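You operate a simulated robot arm through the tools that you are given. There is no shell and no other tool.

The job below is to be done with a simulated robot arm. You get a single attempt, and the scene is never put back.

JOB
Wipe the dried slurry out of the blue tray under its dark ring.
Fine: at the long trolley's end; set the ring on the top there. Wipe with the purple cloth and put it back; the ring goes in the clean tray again. What is to be rubbed or washed off counts as gone when no trace of it is left.
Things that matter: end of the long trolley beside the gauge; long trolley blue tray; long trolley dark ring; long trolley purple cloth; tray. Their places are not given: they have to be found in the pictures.

Only the result counts: the job must be done as asked and must still hold three seconds after the hand-in. Knocking over, shifting, dropping, spilling or breaking anything else fails it. Flat cloth is picked up by pressing the open fingertips on it (5 to 10 N) and closing them slowly along it; thin cloth reads only 2 to 8 mm in the jaws.

ROBOT AND FRAMES
A 7-joint arm with a two-finger parallel gripper, fixed in place. Base frame: the origin is on the floor under the middle of its stand, x ahead of it, y to its left, z up. Units: mm, degrees, N and s.
It reaches about 1058 mm from its shoulder. Its first joint turns from -166.0 to 166.0 degrees. Payload 4.4 kg.
The tool frame sits at the grasp point between the pads (the TCP): z along the fingers, y along the line on which they close. The tips reach 23 mm beyond it. Largest opening 94 mm; finger width 38, thickness 10; the body of the gripper, 54 by 96 mm, starts 39 mm behind the TCP.
Orientation is that of the tool frame in the base frame, as a unit quaternion [w, x, y, z]. With the fingers straight down and closing along the base's y, the tool's x points along the base's -x, its y along +y and its z along -z.

CONTROLS
- The arm moves only by the tool arm_command. Its argument "series" is text: rows parted by semicolons, each of 7 numbers parted by spaces: the shift along the tool's x, y, z in cm, then the turn, a rotation vector about the tool's x, y, z in rad, then the gripper command, from -1 (shut) to 1 (fully open), values between in proportion. In form: tx ty tz wx wy wz grip; .... A call has 1 to 20 rows; each row shifts and turns the commanded pose from where the row before left it, along the tool's axes as they then stand. A row lasts 0.2 s, in which the tool goes at most 50 mm and 8.6 degrees; a call with a longer step from one row to the next is refused whole, and so is a gripper value outside its range. A pose out of reach is approached as far as the arm can. The call stops where the force on the tool passes 40 N (or 10 N more than at its start, if that is more) or the arm is blocked; 0.2 s more then pass. Each finger travels about 108 mm/s and halts on what it meets, pressing with about 25 N; the grip force reading is that of the motor and also rises with nothing between the fingers. The clock runs only during rows and for 0.2 s after the last one: add rows that do not move to give the fingers time. The reply holds the time, the measured pose of the TCP, the force on the tool along the base axes, the opening and the grip force, in the units named above and with some noise, with the torque about the TCP (base axes, N m) and any sound that the robot's microphone picked up.
- Cameras (640 x 400 px; columns grow to the right, rows downward): "scene" is fixed at [397.9, -498.3, 1543.6]; the picture's right is [0.99, -0.15, 0.00], its down [-0.08, -0.54, -0.84] and it looks along [0.12, 0.83, -0.55] (base axes); focal length 367 px, centre (320, 200). "wrist" rides on the gripper at [86, 16, -75] in the tool frame; the picture's right is [-0.18, 0.98, 0.00], its down [-0.58, -0.11, -0.81] and it looks along [-0.79, -0.15, 0.59] (tool axes); focal length 243 px, centre (320, 200).
- capture(camera): a new picture of that camera. No time passes.
- probe_pixels(camera, pixels): for up to 12 pixels [column, row] of the newest picture of that camera ("zoom" is the newest enlarged one), the place [x, y, z] in the base frame of the surface seen there, good to about 3 mm. No time passes.
- enlarge(camera, box): a new picture of the part [left, top, right, bottom] of that camera's present view, enlarged. No time passes.
- job_done(): hands the job in; it is judged then, once.

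Unless the task says otherwise, let go and move clear before handing in.

The tools are called after "Request:" as name(argument=value, ...) on one line, values as JSON. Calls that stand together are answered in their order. arm_command: Moves the arm, as the interface text tells. Its arguments: {"type":"object","properties":{"series":{"type":"string"}},"required":["series"]} The other tools are called the same way: capture (camera) takes a picture; probe_pixels (camera, pixels) gives the place of the surface under pixels of a picture; enlarge (camera, box) takes an enlarged picture of a part of a camera's view; job_done () hands the job in.

At the start:

```text
clock: 0.0
tcp_pos: [340.8, 399.3, 1103.5]
ee_rot: [0.0, 0.001, 1.0, 0.0]
force: [-0.9, 0.2, 0.3]
wrist_torque: [0.02, 0.03, 0.02]
width: 94.0
grasp_force: 0.0
```

scene: 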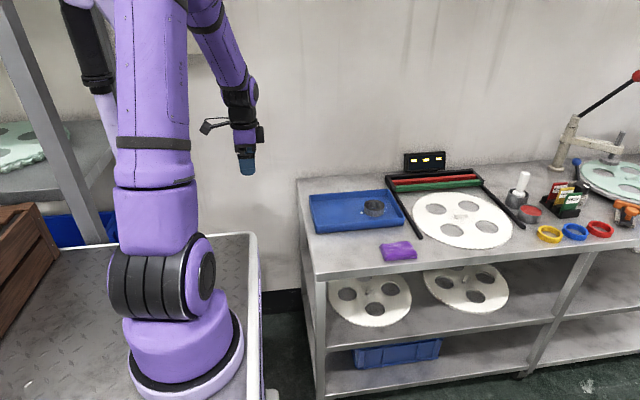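
wrist: 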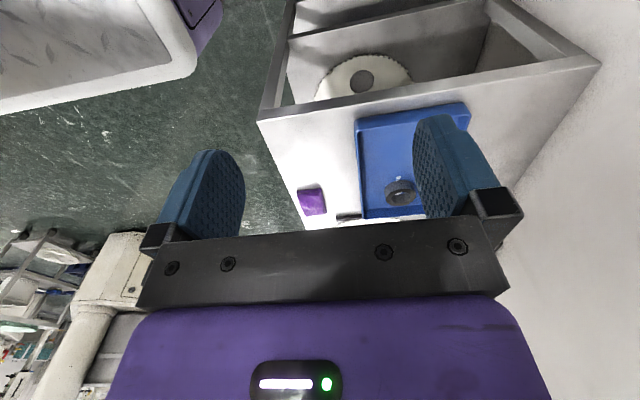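

The scene picture shows the blue tray around (355,210), with the dark ring at (373,208) and the purple cloth at (398,251). I'll enlarge these areas and probe positions.

Request:
enlarge(camera="scene", box=[295, 170, 455, 270])

Request:
enlarge(camera="wrist", box=[280, 90, 480, 240])

Request:
probe_pixels(camera="scene", pixels=[[373, 202], [373, 208], [310, 196], [389, 190], [405, 222], [317, 233], [398, 251], [383, 246], [408, 242], [417, 255], [385, 261], [340, 210]])

```text
4.00 times, centred on (375, 220) of scene
```

zoom: 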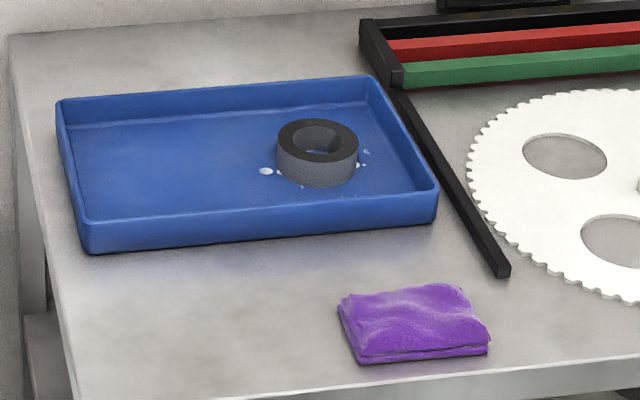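

```text
2.67 times, centred on (380, 165) of wrist
```

zoom: 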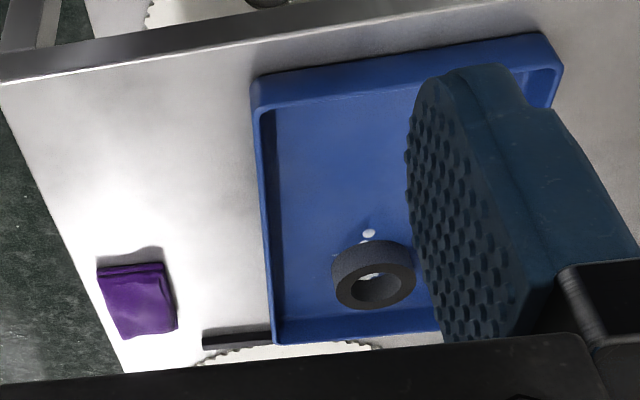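

```text
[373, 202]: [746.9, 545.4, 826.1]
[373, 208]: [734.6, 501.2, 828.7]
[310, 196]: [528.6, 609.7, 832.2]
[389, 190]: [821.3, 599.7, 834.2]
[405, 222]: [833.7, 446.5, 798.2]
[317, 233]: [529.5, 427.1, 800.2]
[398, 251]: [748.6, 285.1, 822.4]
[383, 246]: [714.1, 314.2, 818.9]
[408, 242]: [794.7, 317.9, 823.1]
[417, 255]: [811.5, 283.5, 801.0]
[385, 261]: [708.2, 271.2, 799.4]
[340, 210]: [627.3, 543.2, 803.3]
```

The tray floor reads about z=803, the ring top about z=828, and the cloth is a folded pad at about (755,290) with its top near z=822. Next I need to find the gauge and the free top at the trolley's end, so I'll enlarge the rest of the trolley.

Request:
enlarge(camera="scene", box=[380, 140, 540, 240])

Request:
enlarge(camera="scene", box=[480, 60, 640, 260])

Request:
enlarge(camera="scene", box=[290, 160, 410, 300])

Request:
enlarge(camera="scene", box=[300, 260, 640, 400])

Request:
enlarge(camera="scene", box=[0, 80, 240, 400])

```text
4.00 times, centred on (460, 190) of scene
```

zoom: 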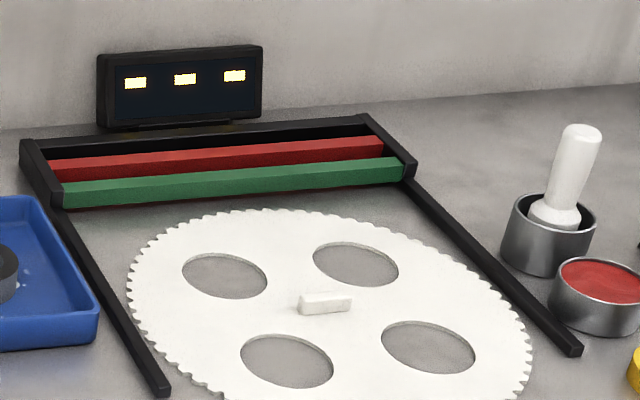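

```text
2.00 times, centred on (560, 160) of scene
```

zoom: 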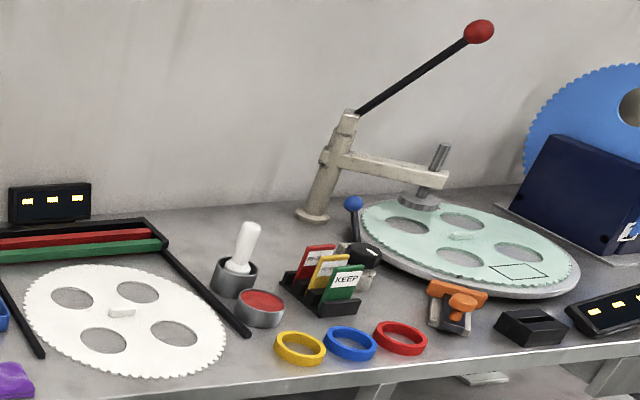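

```text
2.86 times, centred on (350, 230) of scene
```

zoom: 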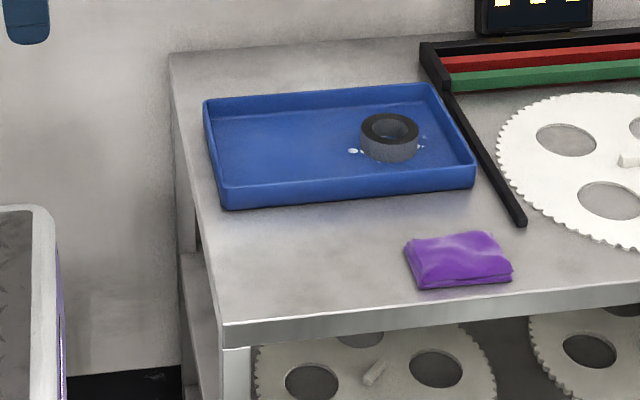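

```text
1.88 times, centred on (470, 330) of scene
```

zoom: 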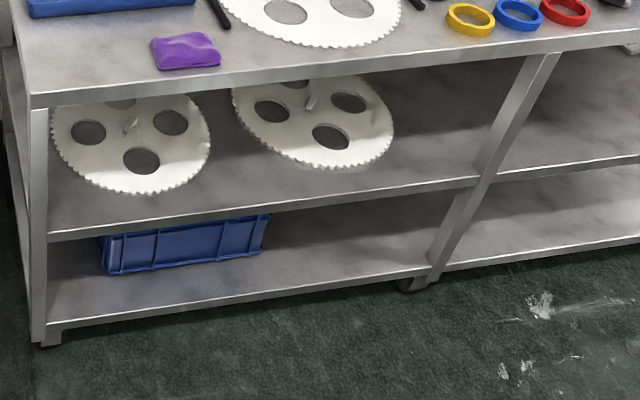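

```text
1.25 times, centred on (120, 240) of scene
```

zoom: 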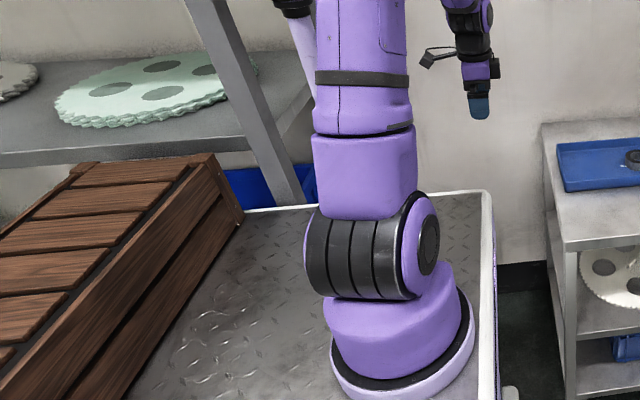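

The gauge is the black frame with red/green bars and a display at (445,180), so the trolley end beside it is the left end, with free top at about (340,255). I'll zoom in on the ring and the cloth, then probe the table edges.

Request:
probe_pixels(camera="scene", pixels=[[318, 272], [340, 255], [360, 245], [330, 240], [318, 277], [400, 265], [302, 185], [400, 205], [425, 238], [412, 220], [314, 250], [350, 268]])

Request:
enlarge(camera="scene", box=[350, 190, 398, 220])

```text
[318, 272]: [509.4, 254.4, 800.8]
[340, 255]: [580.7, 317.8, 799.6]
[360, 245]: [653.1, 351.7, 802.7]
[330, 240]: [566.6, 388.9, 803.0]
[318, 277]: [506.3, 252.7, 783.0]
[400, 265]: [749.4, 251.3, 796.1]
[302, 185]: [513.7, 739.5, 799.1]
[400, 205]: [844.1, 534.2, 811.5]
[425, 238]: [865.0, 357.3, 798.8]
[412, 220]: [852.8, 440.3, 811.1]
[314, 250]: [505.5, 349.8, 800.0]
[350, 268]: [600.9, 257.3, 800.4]
```

```text
13.33 times, centred on (374, 205) of scene
```

zoom: 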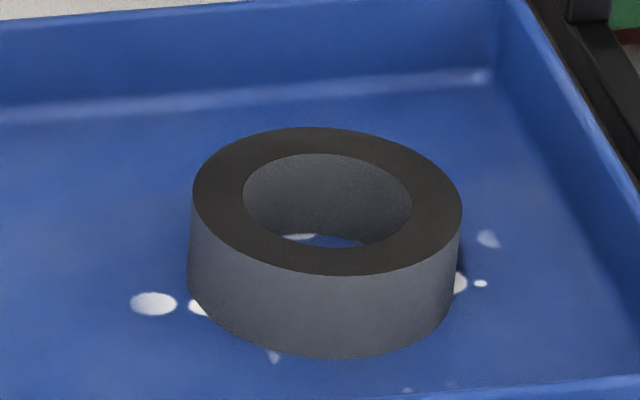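

The zoom shows the ring and slurry blotches at zoom (153,304), (200,308), (460,283), (487,240), (273,355) and (405,390). I'll probe these points, the ring edges and the tray walls.

Request:
probe_pixels(camera="zoom", pixels=[[200, 200], [456, 205], [320, 135], [320, 268], [153, 304], [487, 240], [481, 283], [273, 356], [406, 390], [320, 242], [620, 240], [580, 330]])

Request:
enlarge(camera="scene", box=[374, 234, 422, 264])

```text
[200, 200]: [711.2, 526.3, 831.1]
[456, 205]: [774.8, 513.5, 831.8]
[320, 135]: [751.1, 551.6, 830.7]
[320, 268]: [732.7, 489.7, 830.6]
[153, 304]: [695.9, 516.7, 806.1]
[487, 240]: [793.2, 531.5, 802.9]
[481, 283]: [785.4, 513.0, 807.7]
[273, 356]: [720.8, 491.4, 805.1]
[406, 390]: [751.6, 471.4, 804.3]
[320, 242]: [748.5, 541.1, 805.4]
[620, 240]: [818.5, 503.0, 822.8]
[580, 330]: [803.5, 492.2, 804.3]
```

```text
13.33 times, centred on (398, 249) of scene
```

zoom: 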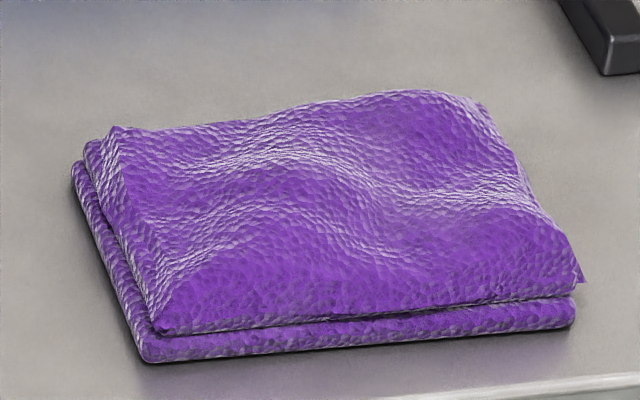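

The ring centre is about (742,520), about 66 mm across, from z=804 to 831. I'll probe the cloth pad's corners in the newest zoom.

Request:
probe_pixels(camera="zoom", pixels=[[118, 132], [165, 325], [570, 280], [480, 110], [340, 200], [200, 200], [480, 220], [75, 170], [150, 355], [575, 320], [340, 110], [370, 300]])

Request:
arm_command(series="-5 0 0 0 0 0 1; -5 0 0 0 0 0 1; -5 0 0 0 0 0 1; -5 1 0 0 0 0 1; -5 1 0 0 0 0 1; -5 2 0 0 0 0 1; -4 3 0 0 0 0 1; -2 3 2 0 0 0 1; 0 2 4 0 0 0 1; 0 0 4 0 0 0 1")

```text
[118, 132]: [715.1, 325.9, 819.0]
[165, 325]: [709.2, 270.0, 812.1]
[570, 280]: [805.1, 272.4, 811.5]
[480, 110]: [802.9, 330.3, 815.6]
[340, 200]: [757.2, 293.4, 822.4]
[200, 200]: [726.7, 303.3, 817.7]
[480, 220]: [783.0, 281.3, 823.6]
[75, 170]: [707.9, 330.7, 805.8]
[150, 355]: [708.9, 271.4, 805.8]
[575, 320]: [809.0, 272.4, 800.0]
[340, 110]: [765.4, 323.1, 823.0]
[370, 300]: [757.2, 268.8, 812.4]
```

```text
refused: row 4 steps farther than a row can; nothing moved
```

The cloth pad spans x 708–808 and y 270–331, and its top is at about z=822. A row was too long last time, so I'll move to above the ring in equal shorter steps.

Request:
arm_command(series="-4.02 1.21 1.53 0 0 0 1; -4.02 1.21 1.53 0 0 0 1; -4.02 1.21 1.53 0 0 0 1; -4.02 1.21 1.53 0 0 0 1; -4.02 1.21 1.53 0 0 0 1; -4.02 1.21 1.53 0 0 0 1; -4.02 1.21 1.53 0 0 0 1; -4.02 1.21 1.53 0 0 0 1; -4.02 1.21 1.53 0 0 0 1; -4.02 1.21 1.53 0 0 0 1; 0 0 0 0 0 0 1")

Request:
capture(camera="wrist")

Request:
capture(camera="scene")

```text
clock: 2.4
tcp_pos: [740.4, 518.1, 949.9]
ee_rot: [0.0, 0.0, 1.0, 0.0]
force: [0.2, 0.1, -0.8]
wrist_torque: [0.02, -0.04, -0.01]
width: 94.0
grasp_force: 0.1
```

```text
taken
```

wrist: 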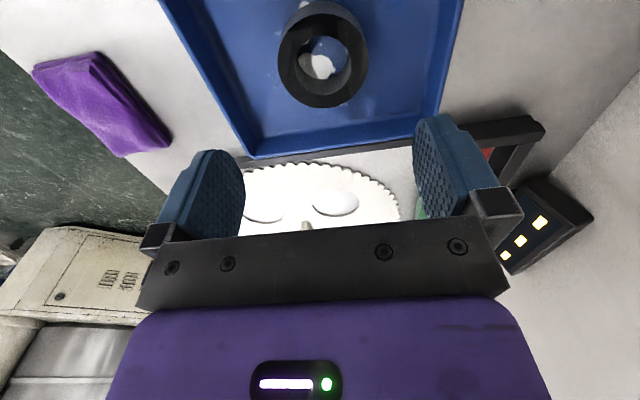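

```text
taken
```

scene: 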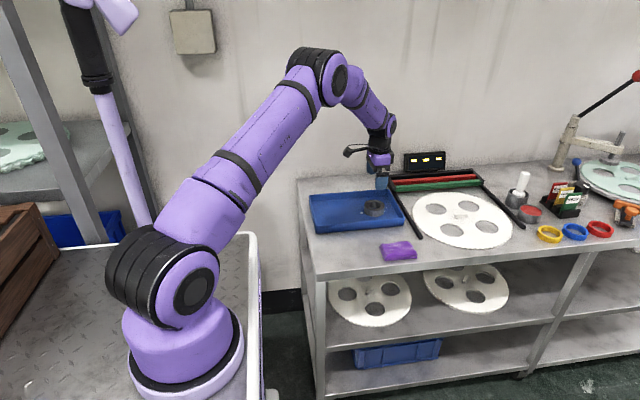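

The wrist picture shows the ring at (323,55) with white slurry visible through its hole at (322,65). I'll probe the ring's rim to fix its centre before descending.

Request:
probe_pixels(camera="wrist", pixels=[[283, 60], [363, 55], [322, 22], [322, 103], [322, 65], [310, 50], [251, 150], [437, 110], [180, 20], [448, 20]])

Request:
enlarge(camera="wrist", box=[220, 0, 420, 125])

```text
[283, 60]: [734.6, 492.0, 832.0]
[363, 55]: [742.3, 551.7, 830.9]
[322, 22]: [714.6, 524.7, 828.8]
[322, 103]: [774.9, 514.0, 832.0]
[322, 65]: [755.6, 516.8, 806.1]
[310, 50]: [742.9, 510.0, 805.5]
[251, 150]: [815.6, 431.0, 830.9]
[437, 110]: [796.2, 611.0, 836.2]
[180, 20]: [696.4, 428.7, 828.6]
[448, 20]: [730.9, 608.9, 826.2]
```

```text
3.20 times, centred on (320, 62) of wrist
```

zoom: 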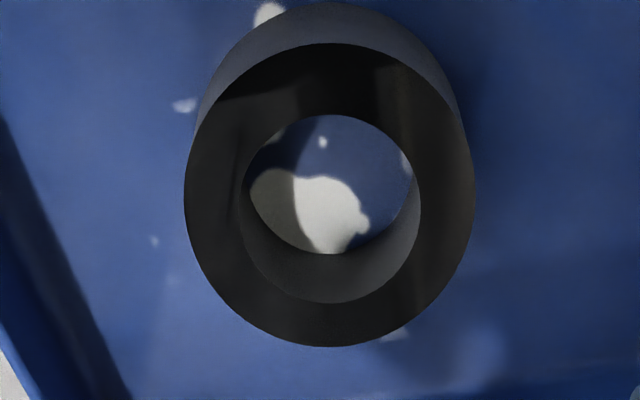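

The ring centre is (744,521), which fits the TCP at (740,518) with about 13 mm finger clearance on each side. I'll shift slightly and descend so the tips stop about 5 mm above the tray floor.

Request:
arm_command(series="-0.2 0.2 3 0 0 0 1; 0 0 3 0 0 0 1; 0 0 3 0 0 0 1; 0 0 1.5 0 0 0 1; 0 0 1 0 0 0 1; 0 0 0 0 0 0 1")

Request:
capture(camera="wrist")

Request:
enlarge(camera="scene", box=[335, 160, 415, 230])

```text
clock: 3.8
tcp_pos: [744.5, 522.9, 834.6]
ee_rot: [0.0, 0.0, 1.0, 0.0]
force: [-0.1, 0.0, -1.0]
wrist_torque: [0.02, 0.01, 0.04]
width: 93.9
grasp_force: 0.0
```

```text
taken
```

wrist: 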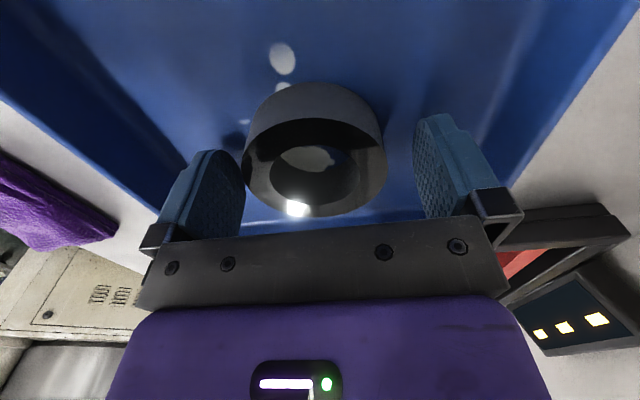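

```text
5.71 times, centred on (375, 195) of scene
```

zoom: 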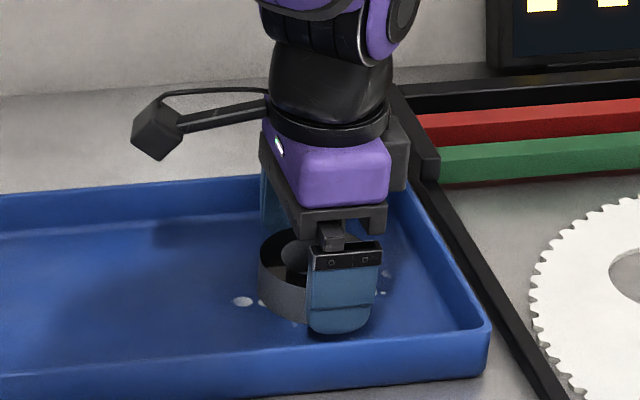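

The fingers straddle the ring, whose front sits at (310,190) in the wrist picture. I'll go down 3 mm more and close gently on it.

Request:
arm_command(series="0 0 0.3 0 0 0 1; 0 0 0 0 0 0 0.6; 0 0 0 0 0 0 0.4; 0 0 0 0 0 0 0.2; 0 0 0 0 0 0 -0.2; 0 0 0 0 0 0 -0.2")

```text
clock: 5.2
tcp_pos: [743.7, 523.1, 832.2]
ee_rot: [0.0, 0.0, 1.0, 0.0]
force: [-0.1, 1.4, 1.2]
wrist_torque: [0.02, -0.06, 0.01]
width: 69.7
grasp_force: 25.2
```

The ring is held (width 69.7, 25 N). I'll lift it 90 mm and carry it to the free top at the trolley's end, around (600,340).

Request:
arm_command(series="0 0 -0.5 0 0 0 -0.2; 0 0 -2 0 0 0 -0.2; 0 0 -3 0 0 0 -0.2; 0 0 -3.5 0 0 0 -0.2; 2.4 -3 0 0 0 0 -0.2; 2.4 -3 0 0 0 0 -0.2; 2.4 -3 0 0 0 0 -0.2; 2.4 -3 0 0 0 0 -0.2; 2.4 -3 0 0 0 0 -0.2; 2.4 -3 0 0 0 0 -0.2; 0 0 0 0 0 0 -0.2")

Request:
capture(camera="scene")

Request:
capture(camera="wrist")

```text
clock: 7.6
tcp_pos: [602.2, 342.0, 920.1]
ee_rot: [0.0, 0.0, 1.0, -0.001]
force: [-0.2, 0.5, 0.3]
wrist_torque: [-0.01, 0.04, 0.02]
width: 37.3
grasp_force: 0.0
```

```text
taken
```

scene: 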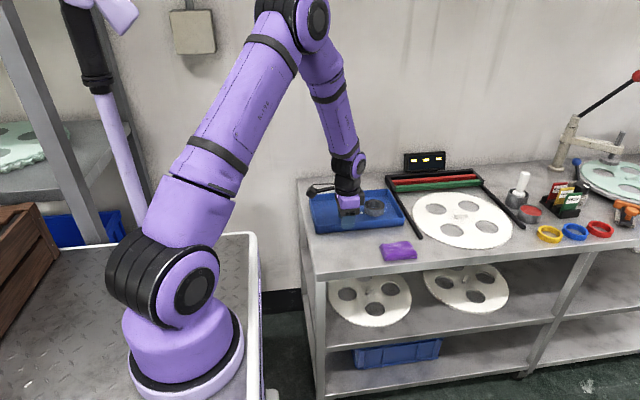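

```text
taken
```

wrist: 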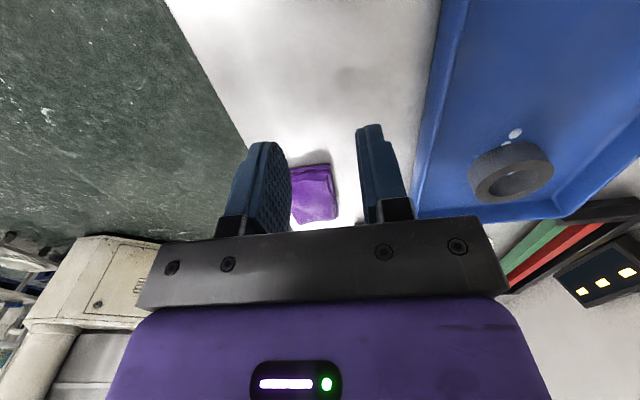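

The ring slipped out: the width is now 37 mm, and the ring is still in the tray at (373,207) in the scene picture. I'll check whether it or the tray shifted.

Request:
enlarge(camera="scene", box=[295, 170, 455, 270])

Request:
probe_pixels(camera="wrist", pixels=[[472, 180], [552, 170], [508, 150], [520, 198], [515, 133], [510, 180]])

Request:
enlarge(camera="wrist", box=[430, 100, 590, 220])

Request:
enlarge(camera="wrist", box=[200, 110, 440, 260])

```text
4.00 times, centred on (375, 220) of scene
```

zoom: 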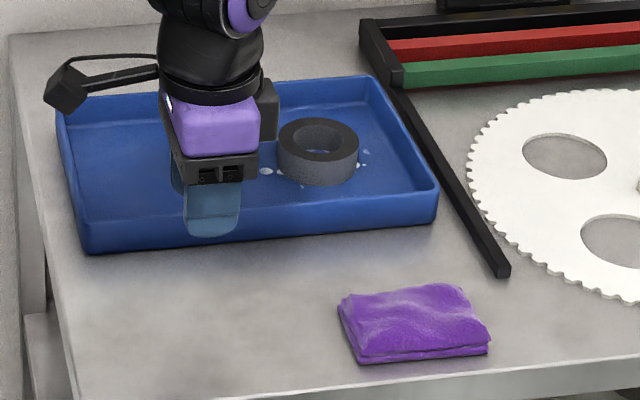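

```text
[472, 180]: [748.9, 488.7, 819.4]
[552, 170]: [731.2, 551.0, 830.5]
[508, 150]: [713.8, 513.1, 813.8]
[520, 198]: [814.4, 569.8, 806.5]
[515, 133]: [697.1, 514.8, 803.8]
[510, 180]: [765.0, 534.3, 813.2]
```

```text
3.33 times, centred on (510, 160) of wrist
```

zoom: 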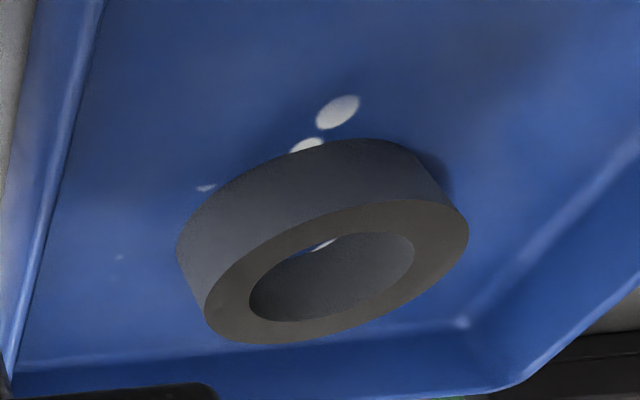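

```text
2.67 times, centred on (320, 185) of wrist
```

zoom: 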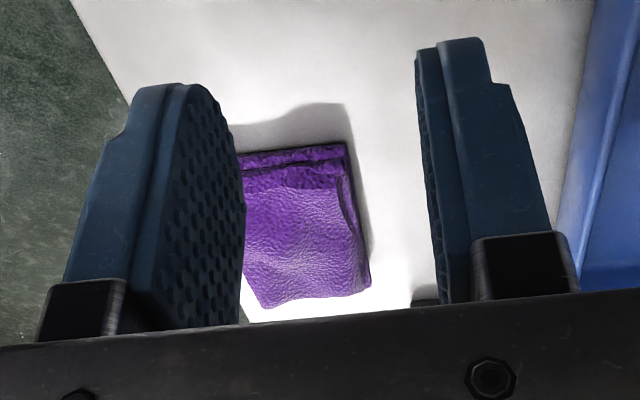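

The ring is still flat in its place, so it slipped right at the start of the lift. I'll go back, grip lower with a full-shut command, and lift slowly while watching the force and width.

Request:
arm_command(series="0 0 0 0 0 0 1; -2.4 3 0 0 0 0 1; -2.4 3 0 0 0 0 1; -2.4 3 0 0 0 0 1; -2.4 3 0 0 0 0 1; -2.4 3 0 0 0 0 1; -2.4 3 0 0 0 0 1; 0 0 0 0 0 0 1")

Request:
capture(camera="wrist")

Request:
enlarge(camera="wrist", box=[220, 0, 420, 160])

```text
clock: 9.4
tcp_pos: [744.4, 524.0, 922.1]
ee_rot: [0.0, 0.001, 1.0, -0.001]
force: [0.0, -1.1, -0.5]
wrist_torque: [0.03, -0.03, -0.03]
width: 94.0
grasp_force: 0.1
```

```text
taken
```

wrist: 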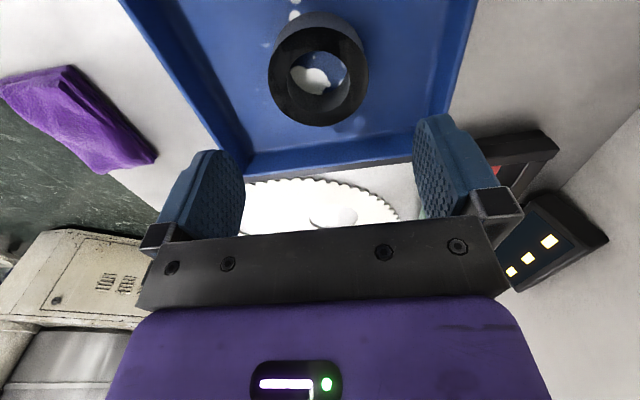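

```text
2.50 times, centred on (320, 80) of wrist
```

zoom: 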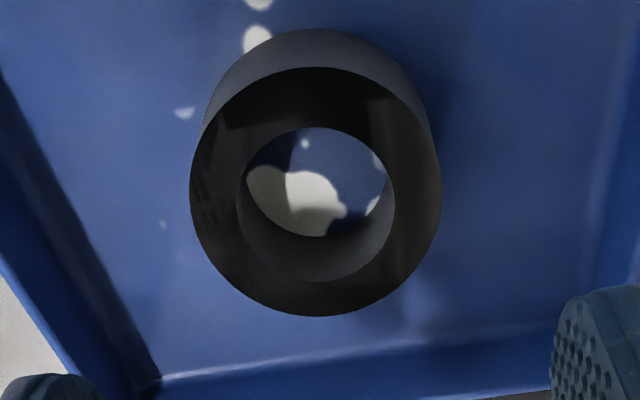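

The ring sits at (318,75) in the wrist picture. I'll probe its rim to get the exact centre.

Request:
probe_pixels(camera="zoom", pixels=[[195, 185], [436, 180], [315, 74], [315, 311], [200, 250], [425, 250], [315, 225], [256, 38], [186, 112], [163, 224]])

```text
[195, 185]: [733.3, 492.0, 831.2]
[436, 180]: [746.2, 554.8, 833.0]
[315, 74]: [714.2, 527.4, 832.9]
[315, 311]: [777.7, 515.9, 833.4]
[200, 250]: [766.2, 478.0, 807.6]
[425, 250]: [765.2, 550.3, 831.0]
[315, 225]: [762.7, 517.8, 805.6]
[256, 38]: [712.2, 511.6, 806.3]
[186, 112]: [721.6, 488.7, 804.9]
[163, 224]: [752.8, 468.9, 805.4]
```

The ring centre is about (745,522) and the TCP is aligned with it. I'll descend to z≈829 and close fully with the -1 command.

Request:
arm_command(series="0 0 3 0 0 0 1; 0 0 3 0 0 0 1; 0 0 2 0 0 0 1; 0 0 1 0 0 0 1; 0 0 0.15 0 0 0 1; 0 0 0.1 0 0 0 1; 0 0 0 0 0 0 1")

```text
clock: 11.0
tcp_pos: [744.3, 523.6, 830.5]
ee_rot: [0.001, 0.0, 1.0, 0.0]
force: [-0.6, -0.9, -0.1]
wrist_torque: [-0.04, -0.01, 0.02]
width: 94.2
grasp_force: 0.0
```

Request:
arm_command(series="0 0 0.1 0 0 0 1; 0 0 0 0 0 0 0.6; 0 0 0 0 0 0 0.45; 0 0 0 0 0 0 0; 0 0 0 0 0 0 -1; 0 0 0 0 0 0 -1; 0 0 0 0 0 0 -1; 0 0 0 0 0 0 -1")

Request:
capture(camera="wrist")

```text
clock: 12.8
tcp_pos: [744.1, 523.4, 829.5]
ee_rot: [-0.001, 0.0, 1.0, 0.001]
force: [1.4, -0.2, 0.4]
wrist_torque: [-0.01, 0.03, 0.0]
width: 70.0
grasp_force: 24.8
```

```text
taken
```

wrist: 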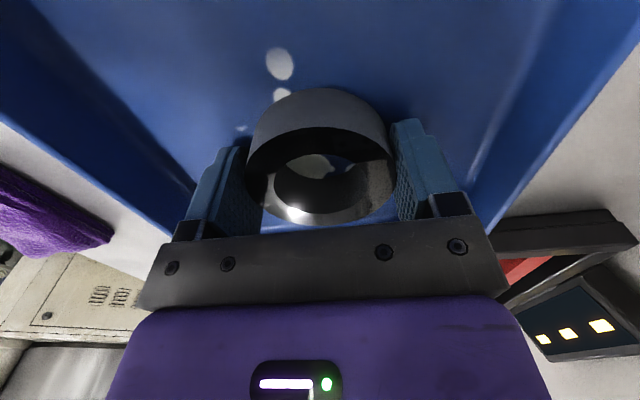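

The fingers hold the ring on both sides (width 70.0, 24.8 N). I'll lift only 3 mm, slowly, and check the readings.

Request:
arm_command(series="0 0 -0.1 0 0 0 -1; 0 0 -0.1 0 0 0 -1; 0 0 -0.1 0 0 0 -1; 0 0 0 0 0 0 -1")

Request:
capture(camera="wrist")

```text
clock: 13.8
tcp_pos: [743.4, 523.5, 831.6]
ee_rot: [0.0, 0.0, 1.0, -0.001]
force: [-0.7, -0.2, -1.0]
wrist_torque: [-0.03, -0.01, 0.0]
width: 69.7
grasp_force: 24.5
```

```text
taken
```

wrist: 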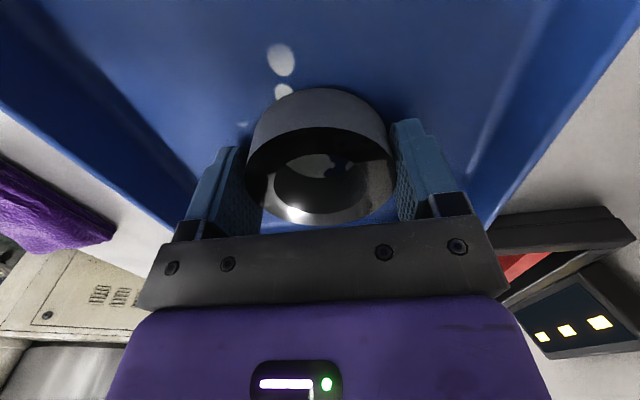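

The ring stays put in the wrist view while the blotch behind it shifted (276,92), so it is coming up with the fingers. I'll keep lifting slowly with checks.

Request:
arm_command(series="0 0 -0.3 0 0 0 -1; 0 0 -0.5 0 0 0 -1; 0 0 -0.7 0 0 0 -1; 0 0 -0.7 0 0 0 -1; 0 0 -0.5 0 0 0 -1; 0 0 0 0 0 0 -1")

Request:
capture(camera="wrist")

```text
clock: 15.2
tcp_pos: [744.6, 523.6, 858.6]
ee_rot: [0.0, 0.0, 1.0, 0.0]
force: [0.1, 0.1, -1.5]
wrist_torque: [0.0, -0.03, -0.03]
width: 69.6
grasp_force: 25.0
```

```text
taken
```

wrist: 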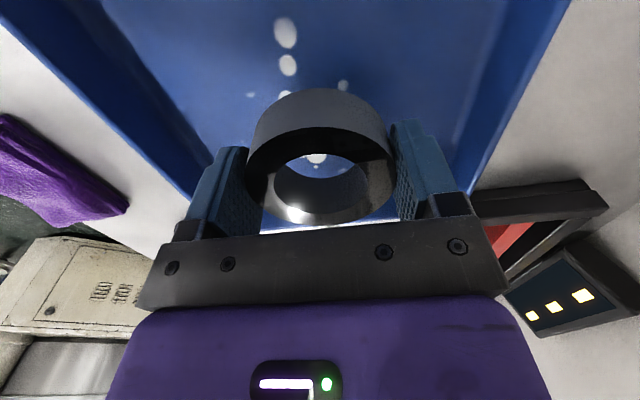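

The ring is now clearly lifted and held (width 69.6, z 858). I'll raise it further and move it gently to the trolley end.

Request:
arm_command(series="0 0 -0.8 0 0 0 -1; 0 0 -1 0 0 0 -1; 0 0 -1 0 0 0 -1; 0 0 -1 0 0 0 -1; 0 0 -1 0 0 0 -1; 0.6 -0.8 0 0 0 0 -1; 1.2 -1.5 0 0 0 0 -1; 1.2 -1.5 0 0 0 0 -1; 1.2 -1.5 0 0 0 0 -1; 1.2 -1.5 0 0 0 0 -1; 1.2 -1.5 0 0 0 0 -1; 1.2 -1.5 0 0 0 0 -1; 1.2 -1.5 0 0 0 0 -1; 1.2 -1.5 0 0 0 0 -1; 1.2 -1.5 0 0 0 0 -1; 1.2 -1.5 0 0 0 0 -1; 1.2 -1.5 0 0 0 0 -1; 0.6 -0.8 0 0 0 0 -1; 0 0 0 0 0 0 -1")

Request:
capture(camera="wrist")

Request:
capture(camera="scene")

```text
clock: 19.2
tcp_pos: [599.8, 342.1, 905.5]
ee_rot: [0.0, 0.0, 1.0, 0.001]
force: [-0.6, 0.0, -2.1]
wrist_torque: [-0.04, 0.01, 0.01]
width: 69.9
grasp_force: 24.2
```

```text
taken
```

wrist: 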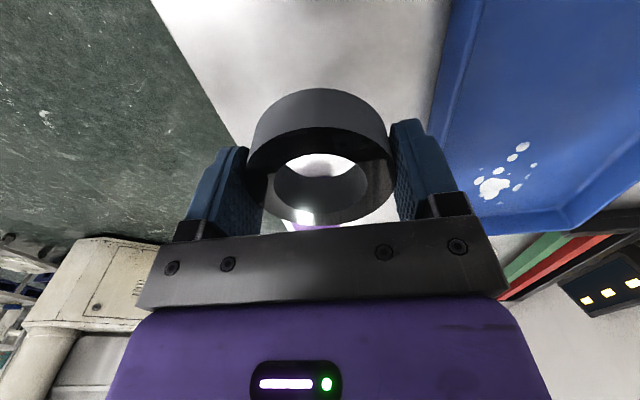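

```text
taken
```

scene: 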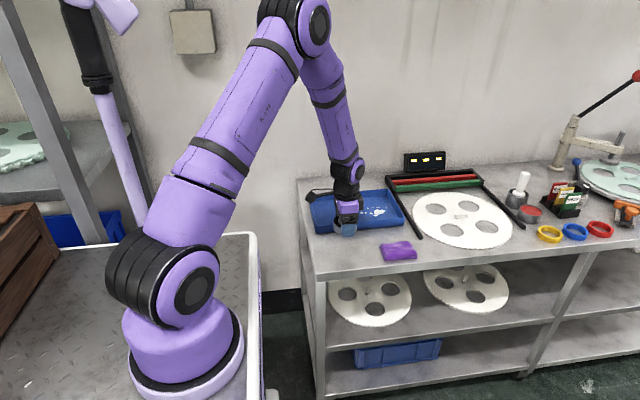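

The ring is above the free top, and the slurry patch is now fully visible at wrist (500,180). I'll lower the ring toward the table in small final steps, watching the force.

Request:
enlarge(camera="wrist", box=[430, 100, 590, 220])

Request:
arm_command(series="0 0 1 0 0 0 -1; 0 0 1.5 0 0 0 -1; 0 0 1.5 0 0 0 -1; 0 0 1.5 0 0 0 -1; 0 0 1 0 0 0 -1; 0 0 0.8 0 0 0 -1; 0 0 0.4 0 0 0 -1; 0 0 0.2 0 0 0 -1; 0 0 0 0 0 0 -1")

```text
3.33 times, centred on (510, 160) of wrist
```

zoom: 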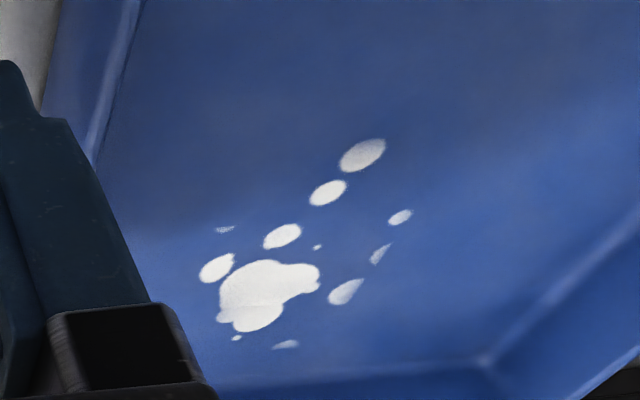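

```text
clock: 21.2
tcp_pos: [600.0, 341.6, 827.4]
ee_rot: [0.001, 0.0, 1.0, 0.0]
force: [0.0, 1.1, -1.6]
wrist_torque: [0.03, -0.04, 0.01]
width: 69.7
grasp_force: 24.9
```

At z≈827 there is no contact yet (force z -1.6, the ring's weight). I'll continue down in 0.7 mm steps.

Request:
arm_command(series="0 0 0.07 0 0 0 -1; 0 0 0.07 0 0 0 -1; 0 0 0.07 0 0 0 -1; 0 0 0 0 0 0 -1")

Request:
enlarge(camera="scene", box=[315, 195, 395, 265])

```text
clock: 22.2
tcp_pos: [601.5, 341.3, 824.3]
ee_rot: [0.001, 0.0, 1.0, 0.0]
force: [1.0, 0.0, -3.2]
wrist_torque: [-0.04, 0.0, 0.01]
width: 69.6
grasp_force: 25.0
```

```text
5.71 times, centred on (355, 230) of scene
```

zoom: 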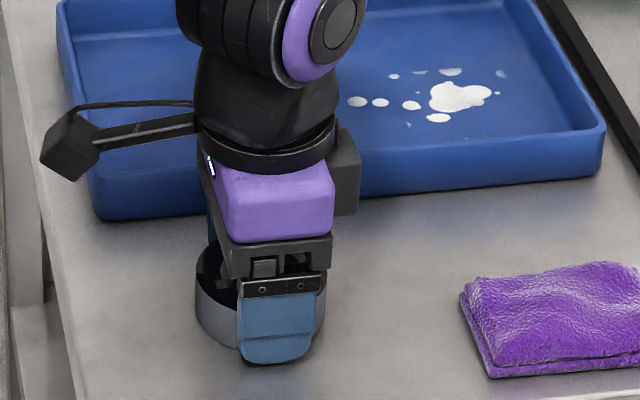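

Force is still downward, so there is no contact yet. The picture shows the ring at (260,310) almost on the top, so I'll continue in 0.5 mm steps.

Request:
arm_command(series="0 0 0.05 0 0 0 -1; 0 0 0.05 0 0 0 -1; 0 0 0 0 0 0 -1")

```text
clock: 23.0
tcp_pos: [601.1, 341.8, 823.7]
ee_rot: [0.0, -0.001, 1.0, 0.0]
force: [-0.7, 0.7, -1.7]
wrist_torque: [-0.03, -0.01, -0.03]
width: 69.2
grasp_force: 25.2
```

Request:
arm_command(series="0 0 0.05 0 0 0 -1; 0 0 0.05 0 0 0 -1; 0 0 0 0 0 0 -1")

Request:
probe_pixels(camera="zoom", pixels=[[200, 300], [210, 325], [190, 340], [280, 380], [160, 340], [205, 280]])

```text
clock: 23.8
tcp_pos: [601.0, 340.8, 823.2]
ee_rot: [0.001, 0.0, 1.0, 0.002]
force: [-1.4, 4.1, 20.2]
wrist_torque: [-0.18, -0.02, 0.01]
width: 69.9
grasp_force: 25.1
```

```text
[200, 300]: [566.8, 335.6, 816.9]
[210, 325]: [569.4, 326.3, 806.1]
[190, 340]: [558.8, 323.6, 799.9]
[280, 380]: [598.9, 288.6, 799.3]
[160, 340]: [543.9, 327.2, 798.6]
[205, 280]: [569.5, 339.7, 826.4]
```

Contact was felt (20 N), so the ring is on the top. I'll back off slightly, open slowly, and lift straight up.

Request:
arm_command(series="0 0 -0.06 0 0 0 -1; 0 0 0 0 0 0 0.5; 0 0 0 0 0 0 0.6; 0 0 0 0 0 0 0.8; 0 0 0 0 0 0 1; 0 0 0 0 0 0 1; 0 0 -0.5 0 0 0 1; 0 0 -2 0 0 0 1; 0 0 -4 0 0 0 1; 0 0 -4 0 0 0 1; 0 0 0 0 0 0 1")

Request:
capture(camera="wrist")

Request:
capture(camera="scene")

```text
clock: 26.2
tcp_pos: [602.5, 342.6, 930.2]
ee_rot: [0.0, 0.001, 1.0, 0.0]
force: [0.7, 0.4, 0.6]
wrist_torque: [0.02, 0.0, 0.01]
width: 94.2
grasp_force: 0.0
```

```text
taken
```

wrist: 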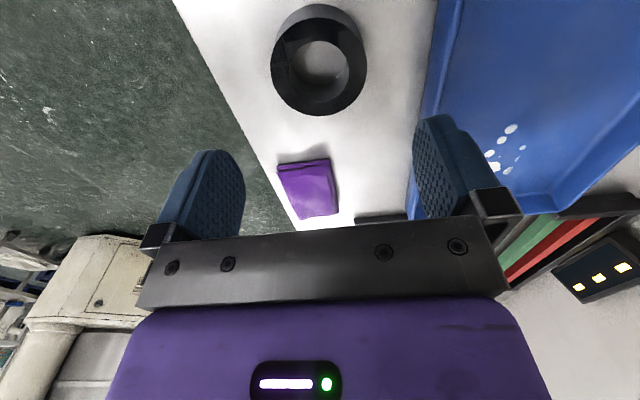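

```text
taken
```

scene: 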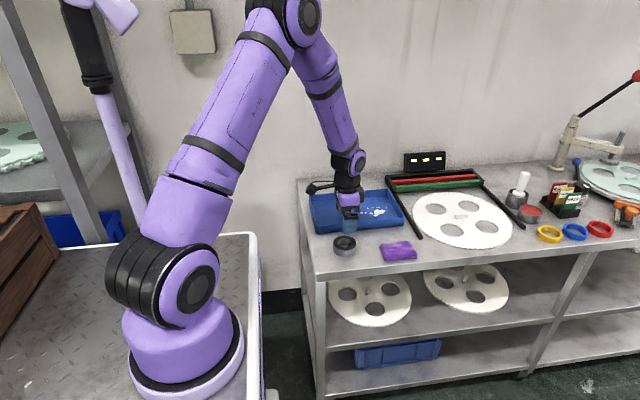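

The ring now stands on the top at (345,245) in the scene picture. Next I'll map the slurry in the tray.

Request:
enlarge(camera="scene", box=[355, 195, 403, 225])

```text
13.33 times, centred on (379, 210) of scene
```

zoom: 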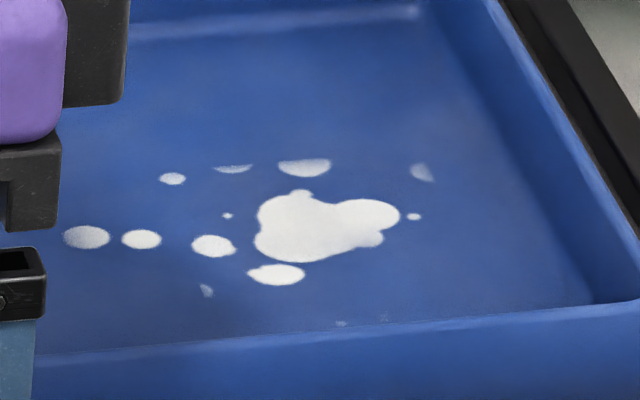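

Request:
probe_pixels(camera="zoom", pixels=[[86, 237], [172, 178], [233, 170], [305, 168], [423, 172], [414, 216], [340, 323], [385, 317], [206, 290], [275, 275], [310, 225], [370, 240]])

Request:
probe_pixels(camera="scene", pixels=[[372, 197], [390, 196], [360, 221], [398, 218], [401, 212], [345, 240], [380, 199]])

```text
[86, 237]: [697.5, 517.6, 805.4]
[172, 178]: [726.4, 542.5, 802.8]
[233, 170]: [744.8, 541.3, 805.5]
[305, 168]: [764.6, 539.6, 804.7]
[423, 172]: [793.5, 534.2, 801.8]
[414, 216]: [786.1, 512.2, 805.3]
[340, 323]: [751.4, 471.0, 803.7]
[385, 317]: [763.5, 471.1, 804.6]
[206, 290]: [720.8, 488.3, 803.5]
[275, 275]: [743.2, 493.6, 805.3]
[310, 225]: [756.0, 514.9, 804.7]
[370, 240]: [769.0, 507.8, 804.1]
```

```text
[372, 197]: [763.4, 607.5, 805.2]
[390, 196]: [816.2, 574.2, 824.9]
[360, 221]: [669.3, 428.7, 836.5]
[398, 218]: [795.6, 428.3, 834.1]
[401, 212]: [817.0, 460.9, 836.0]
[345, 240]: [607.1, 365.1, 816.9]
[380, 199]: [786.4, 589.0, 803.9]
```

The slurry spans roughly x 690–798 and y 465–548 on the tray floor (z≈804.5). Now I'll go above the cloth pad at (758,300) and look at it from close up.

Request:
arm_command(series="-3.93 -1.02 0 0 0 0 1; -3.93 -1.02 0 0 0 0 1; -3.93 -1.02 0 0 0 0 1; -3.93 -1.02 0 0 0 0 1; 0 0 0 0 0 0 1")

Request:
capture(camera="wrist")

Request:
capture(camera="scene")

Request:
enlarge(camera="scene", box=[355, 190, 455, 270])

```text
clock: 27.4
tcp_pos: [760.5, 302.5, 928.1]
ee_rot: [0.0, 0.0, 1.0, 0.0]
force: [-1.3, 0.3, 0.7]
wrist_torque: [-0.01, -0.02, -0.03]
width: 94.0
grasp_force: 0.1
```

```text
taken
```

wrist: 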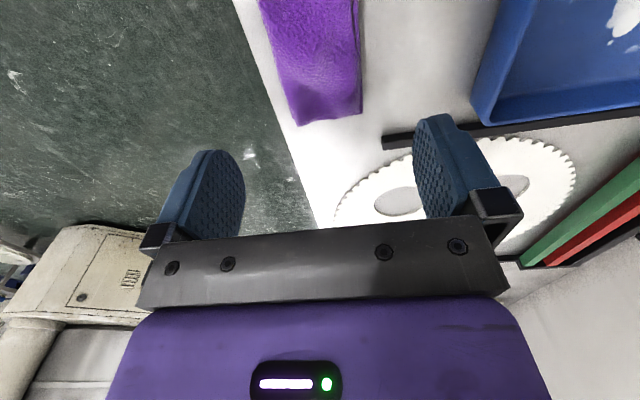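

```text
taken
```

scene: 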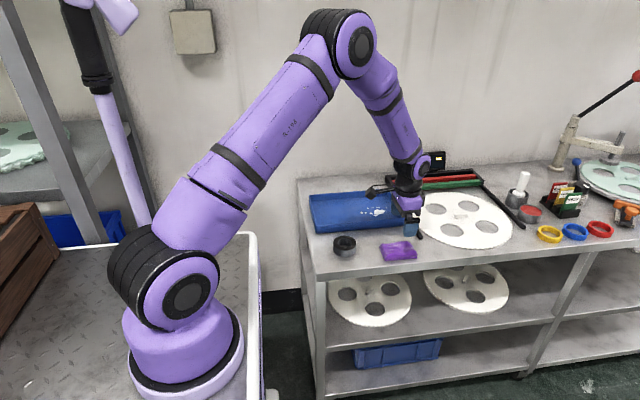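

```text
5.00 times, centred on (405, 230) of scene
```

zoom: 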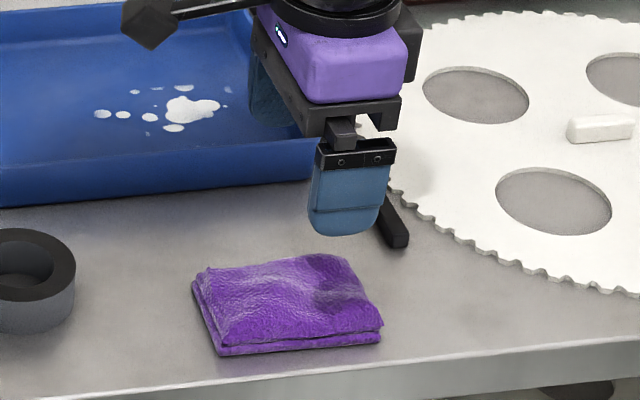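

The cloth pad at wrist (315,60) lies between the finger lines. I'll probe its side edges and top to set the grip height.

Request:
probe_pixels(camera="wrist", pixels=[[280, 60], [355, 60], [315, 60], [315, 100], [300, 118], [358, 110], [270, 20], [350, 10], [315, 20], [262, 60], [370, 60], [310, 180]])

```text
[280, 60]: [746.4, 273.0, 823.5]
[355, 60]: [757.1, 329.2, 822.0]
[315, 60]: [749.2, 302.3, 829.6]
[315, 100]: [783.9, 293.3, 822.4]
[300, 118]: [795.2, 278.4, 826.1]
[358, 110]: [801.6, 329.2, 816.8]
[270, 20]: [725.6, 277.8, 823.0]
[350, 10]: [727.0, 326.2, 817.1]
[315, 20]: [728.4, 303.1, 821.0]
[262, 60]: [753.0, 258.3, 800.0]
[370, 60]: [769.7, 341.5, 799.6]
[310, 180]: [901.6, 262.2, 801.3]
```

The pad lies y 271–331, and the open fingers at y 255–349 clear it. I'll descend beside it to tips ≈8 mm above the table.

Request:
arm_command(series="0 0 3 0 0 0 1; 0 0 3 0 0 0 1; 0 0 2 0 0 0 1; 0 0 1 0 0 0 1; 0 0 0.8 0 0 0 1; 0 0 0 0 0 0 1")

Request:
capture(camera="wrist")

Request:
enlarge(camera="scene", box=[355, 200, 445, 275])

```text
clock: 28.8
tcp_pos: [759.1, 302.1, 830.4]
ee_rot: [0.0, 0.0, 1.0, 0.0]
force: [-0.5, -1.0, -0.1]
wrist_torque: [-0.03, 0.0, -0.04]
width: 94.0
grasp_force: 0.0
```

```text
taken
```

wrist: 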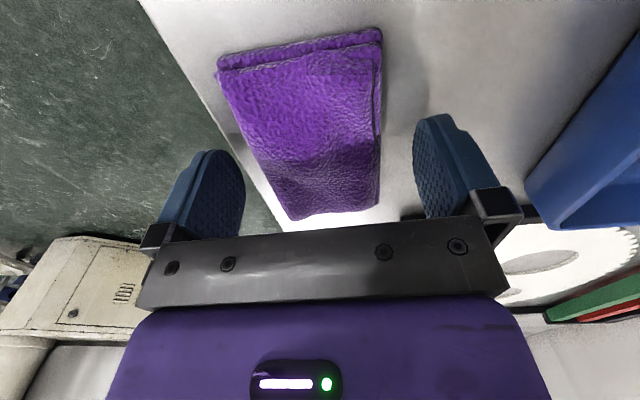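

```text
5.33 times, centred on (400, 238) of scene
```

zoom: 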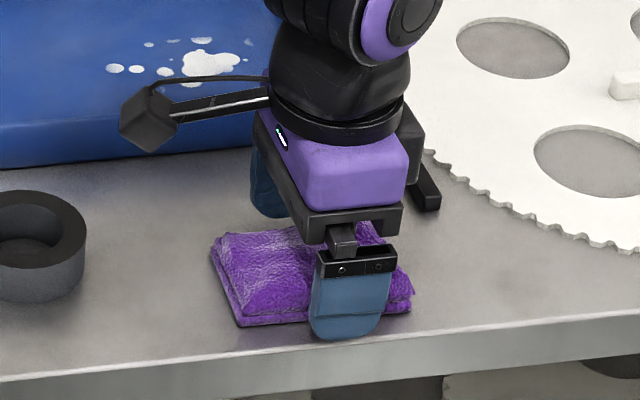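

The fingers straddle the pad. I'll close in slow steps to about 55 mm and read the width and force.

Request:
arm_command(series="0 0 0 0 0 0 0.7; 0 0 0 0 0 0 0.5; 0 0 0 0 0 0 0.4; 0 0 0 0 0 0 0.3; 0 0 0 0 0 0 0.25; 0 0 0 0 0 0 0.2; 0 0 0 0 0 0 0.2")

Request:
capture(camera="wrist")

```text
clock: 30.4
tcp_pos: [758.4, 302.9, 831.1]
ee_rot: [0.0, 0.0, 1.0, 0.0]
force: [-0.7, 0.1, -0.1]
wrist_torque: [-0.04, -0.04, 0.0]
width: 64.4
grasp_force: 25.2
```

```text
taken
```

wrist: 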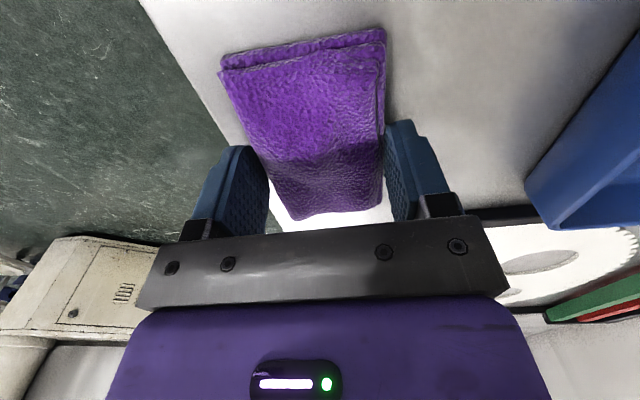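

The pad is held firmly at width 64.4 with 25 N, so it behaves as a stiff pad. I'll squeeze fully and lift a few millimetres to check the hold.

Request:
arm_command(series="0 0 0 0 0 0 0; 0 0 0 0 0 0 -0.5; 0 0 0 0 0 0 -1; 0 0 0 0 0 0 -1; 0 0 -0.1 0 0 0 -1; 0 0 -0.2 0 0 0 -1; 0 0 -0.3 0 0 0 -1; 0 0 -0.4 0 0 0 -1; 0 0 0 0 0 0 -1")

Request:
capture(camera="wrist")

Request:
enlarge(camera="scene", box=[355, 200, 445, 275])

```text
clock: 32.4
tcp_pos: [758.1, 301.2, 841.6]
ee_rot: [0.0, 0.0, 1.0, 0.001]
force: [0.0, 0.5, -0.7]
wrist_torque: [-0.01, -0.03, 0.0]
width: 64.4
grasp_force: 25.3
```

```text
taken
```

wrist: 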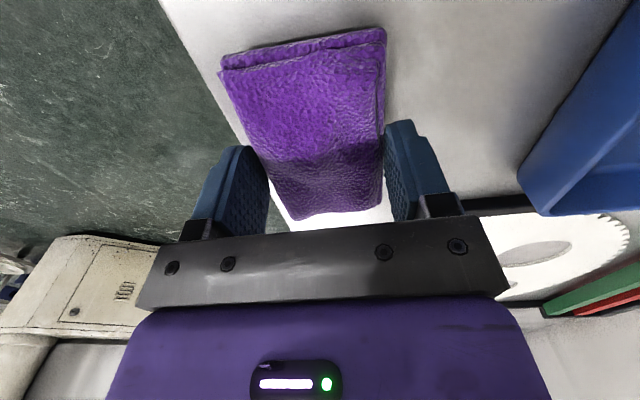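

```text
5.33 times, centred on (400, 238) of scene
```

zoom: 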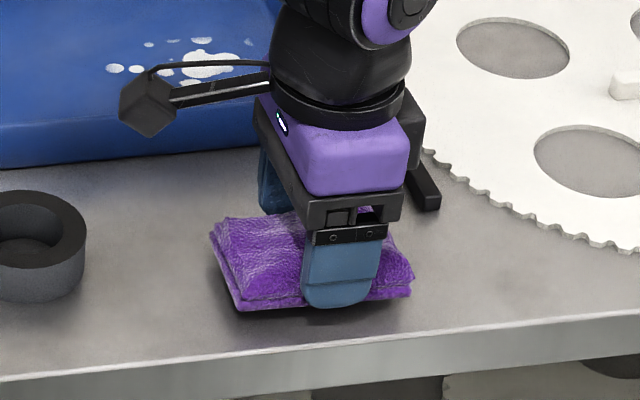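

The cloth is lifted and held (width 64.4). Before carrying it I'll check the tray's inner floor limits near the walls.

Request:
enlarge(camera="scene", box=[340, 185, 412, 230])

Request:
arm_command(series="0 0 -1 0 0 0 -1; 0 0 -1 0 0 0 -1; 0 0 -1 0 0 0 -1; 0 0 -1 0 0 0 -1; 0 0 -1 0 0 0 -1; 0 0 -1 0 0 0 -1; 0 0 0 0 0 0 -1")

```text
8.89 times, centred on (376, 208) of scene
```

zoom: 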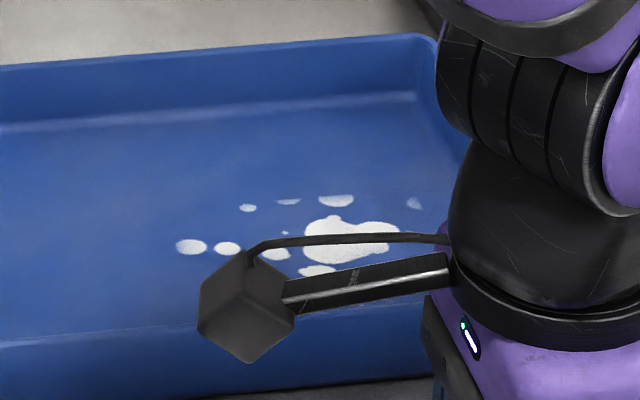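

```text
clock: 34.0
tcp_pos: [757.5, 301.7, 901.0]
ee_rot: [0.0, 0.0, 1.0, 0.001]
force: [-0.5, -1.5, -1.0]
wrist_torque: [0.01, 0.02, 0.01]
width: 64.4
grasp_force: 24.6
```

Now I'll carry the cloth at z≈901 over the tray to about (735,508), well above its walls.

Request:
arm_command(series="0.1 1 0 0 0 0 -1; 0.2 1.75 0 0 0 0 -1; 0.2 2 0 0 0 0 -1; 0.2 2 0 0 0 0 -1; 0.2 2 0 0 0 0 -1; 0.2 2 0 0 0 0 -1; 0.2 2 0 0 0 0 -1; 0.2 2 0 0 0 0 -1; 0.2 2 0 0 0 0 -1; 0.2 2 0 0 0 0 -1; 0.2 1 0 0 0 0 -1; 0.2 1 0 0 0 0 -1; 0 0 0 0 0 0 -1")

Request:
capture(camera="wrist")

Request:
capture(camera="scene")

Request:
enlarge(camera="scene", box=[335, 165, 425, 235])

```text
clock: 36.8
tcp_pos: [734.8, 510.2, 899.9]
ee_rot: [-0.001, 0.0, 1.0, 0.0]
force: [-1.0, 0.3, -1.4]
wrist_torque: [-0.03, 0.02, 0.01]
width: 64.4
grasp_force: 25.5
```

```text
taken
```

wrist: 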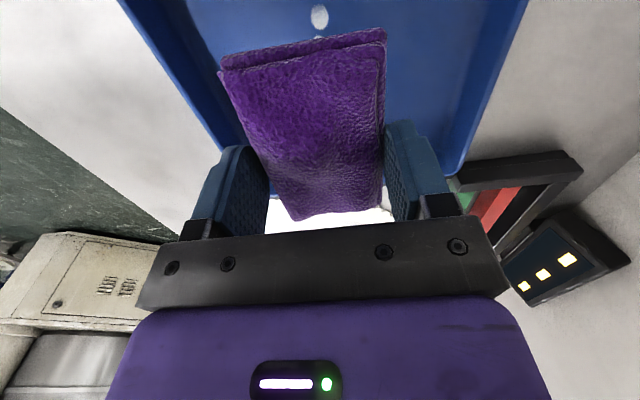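

```text
taken
```

scene: 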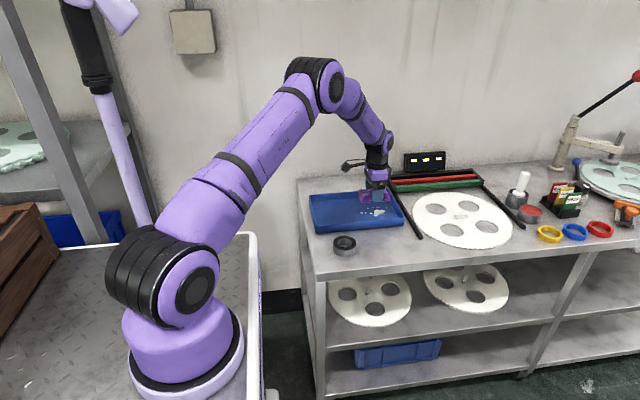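

```text
5.71 times, centred on (380, 200) of scene
```

zoom: 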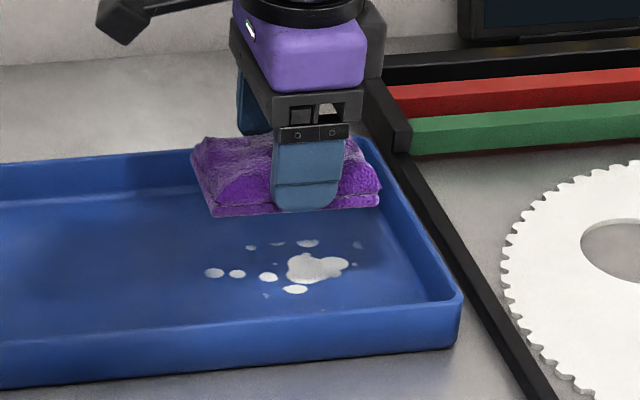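

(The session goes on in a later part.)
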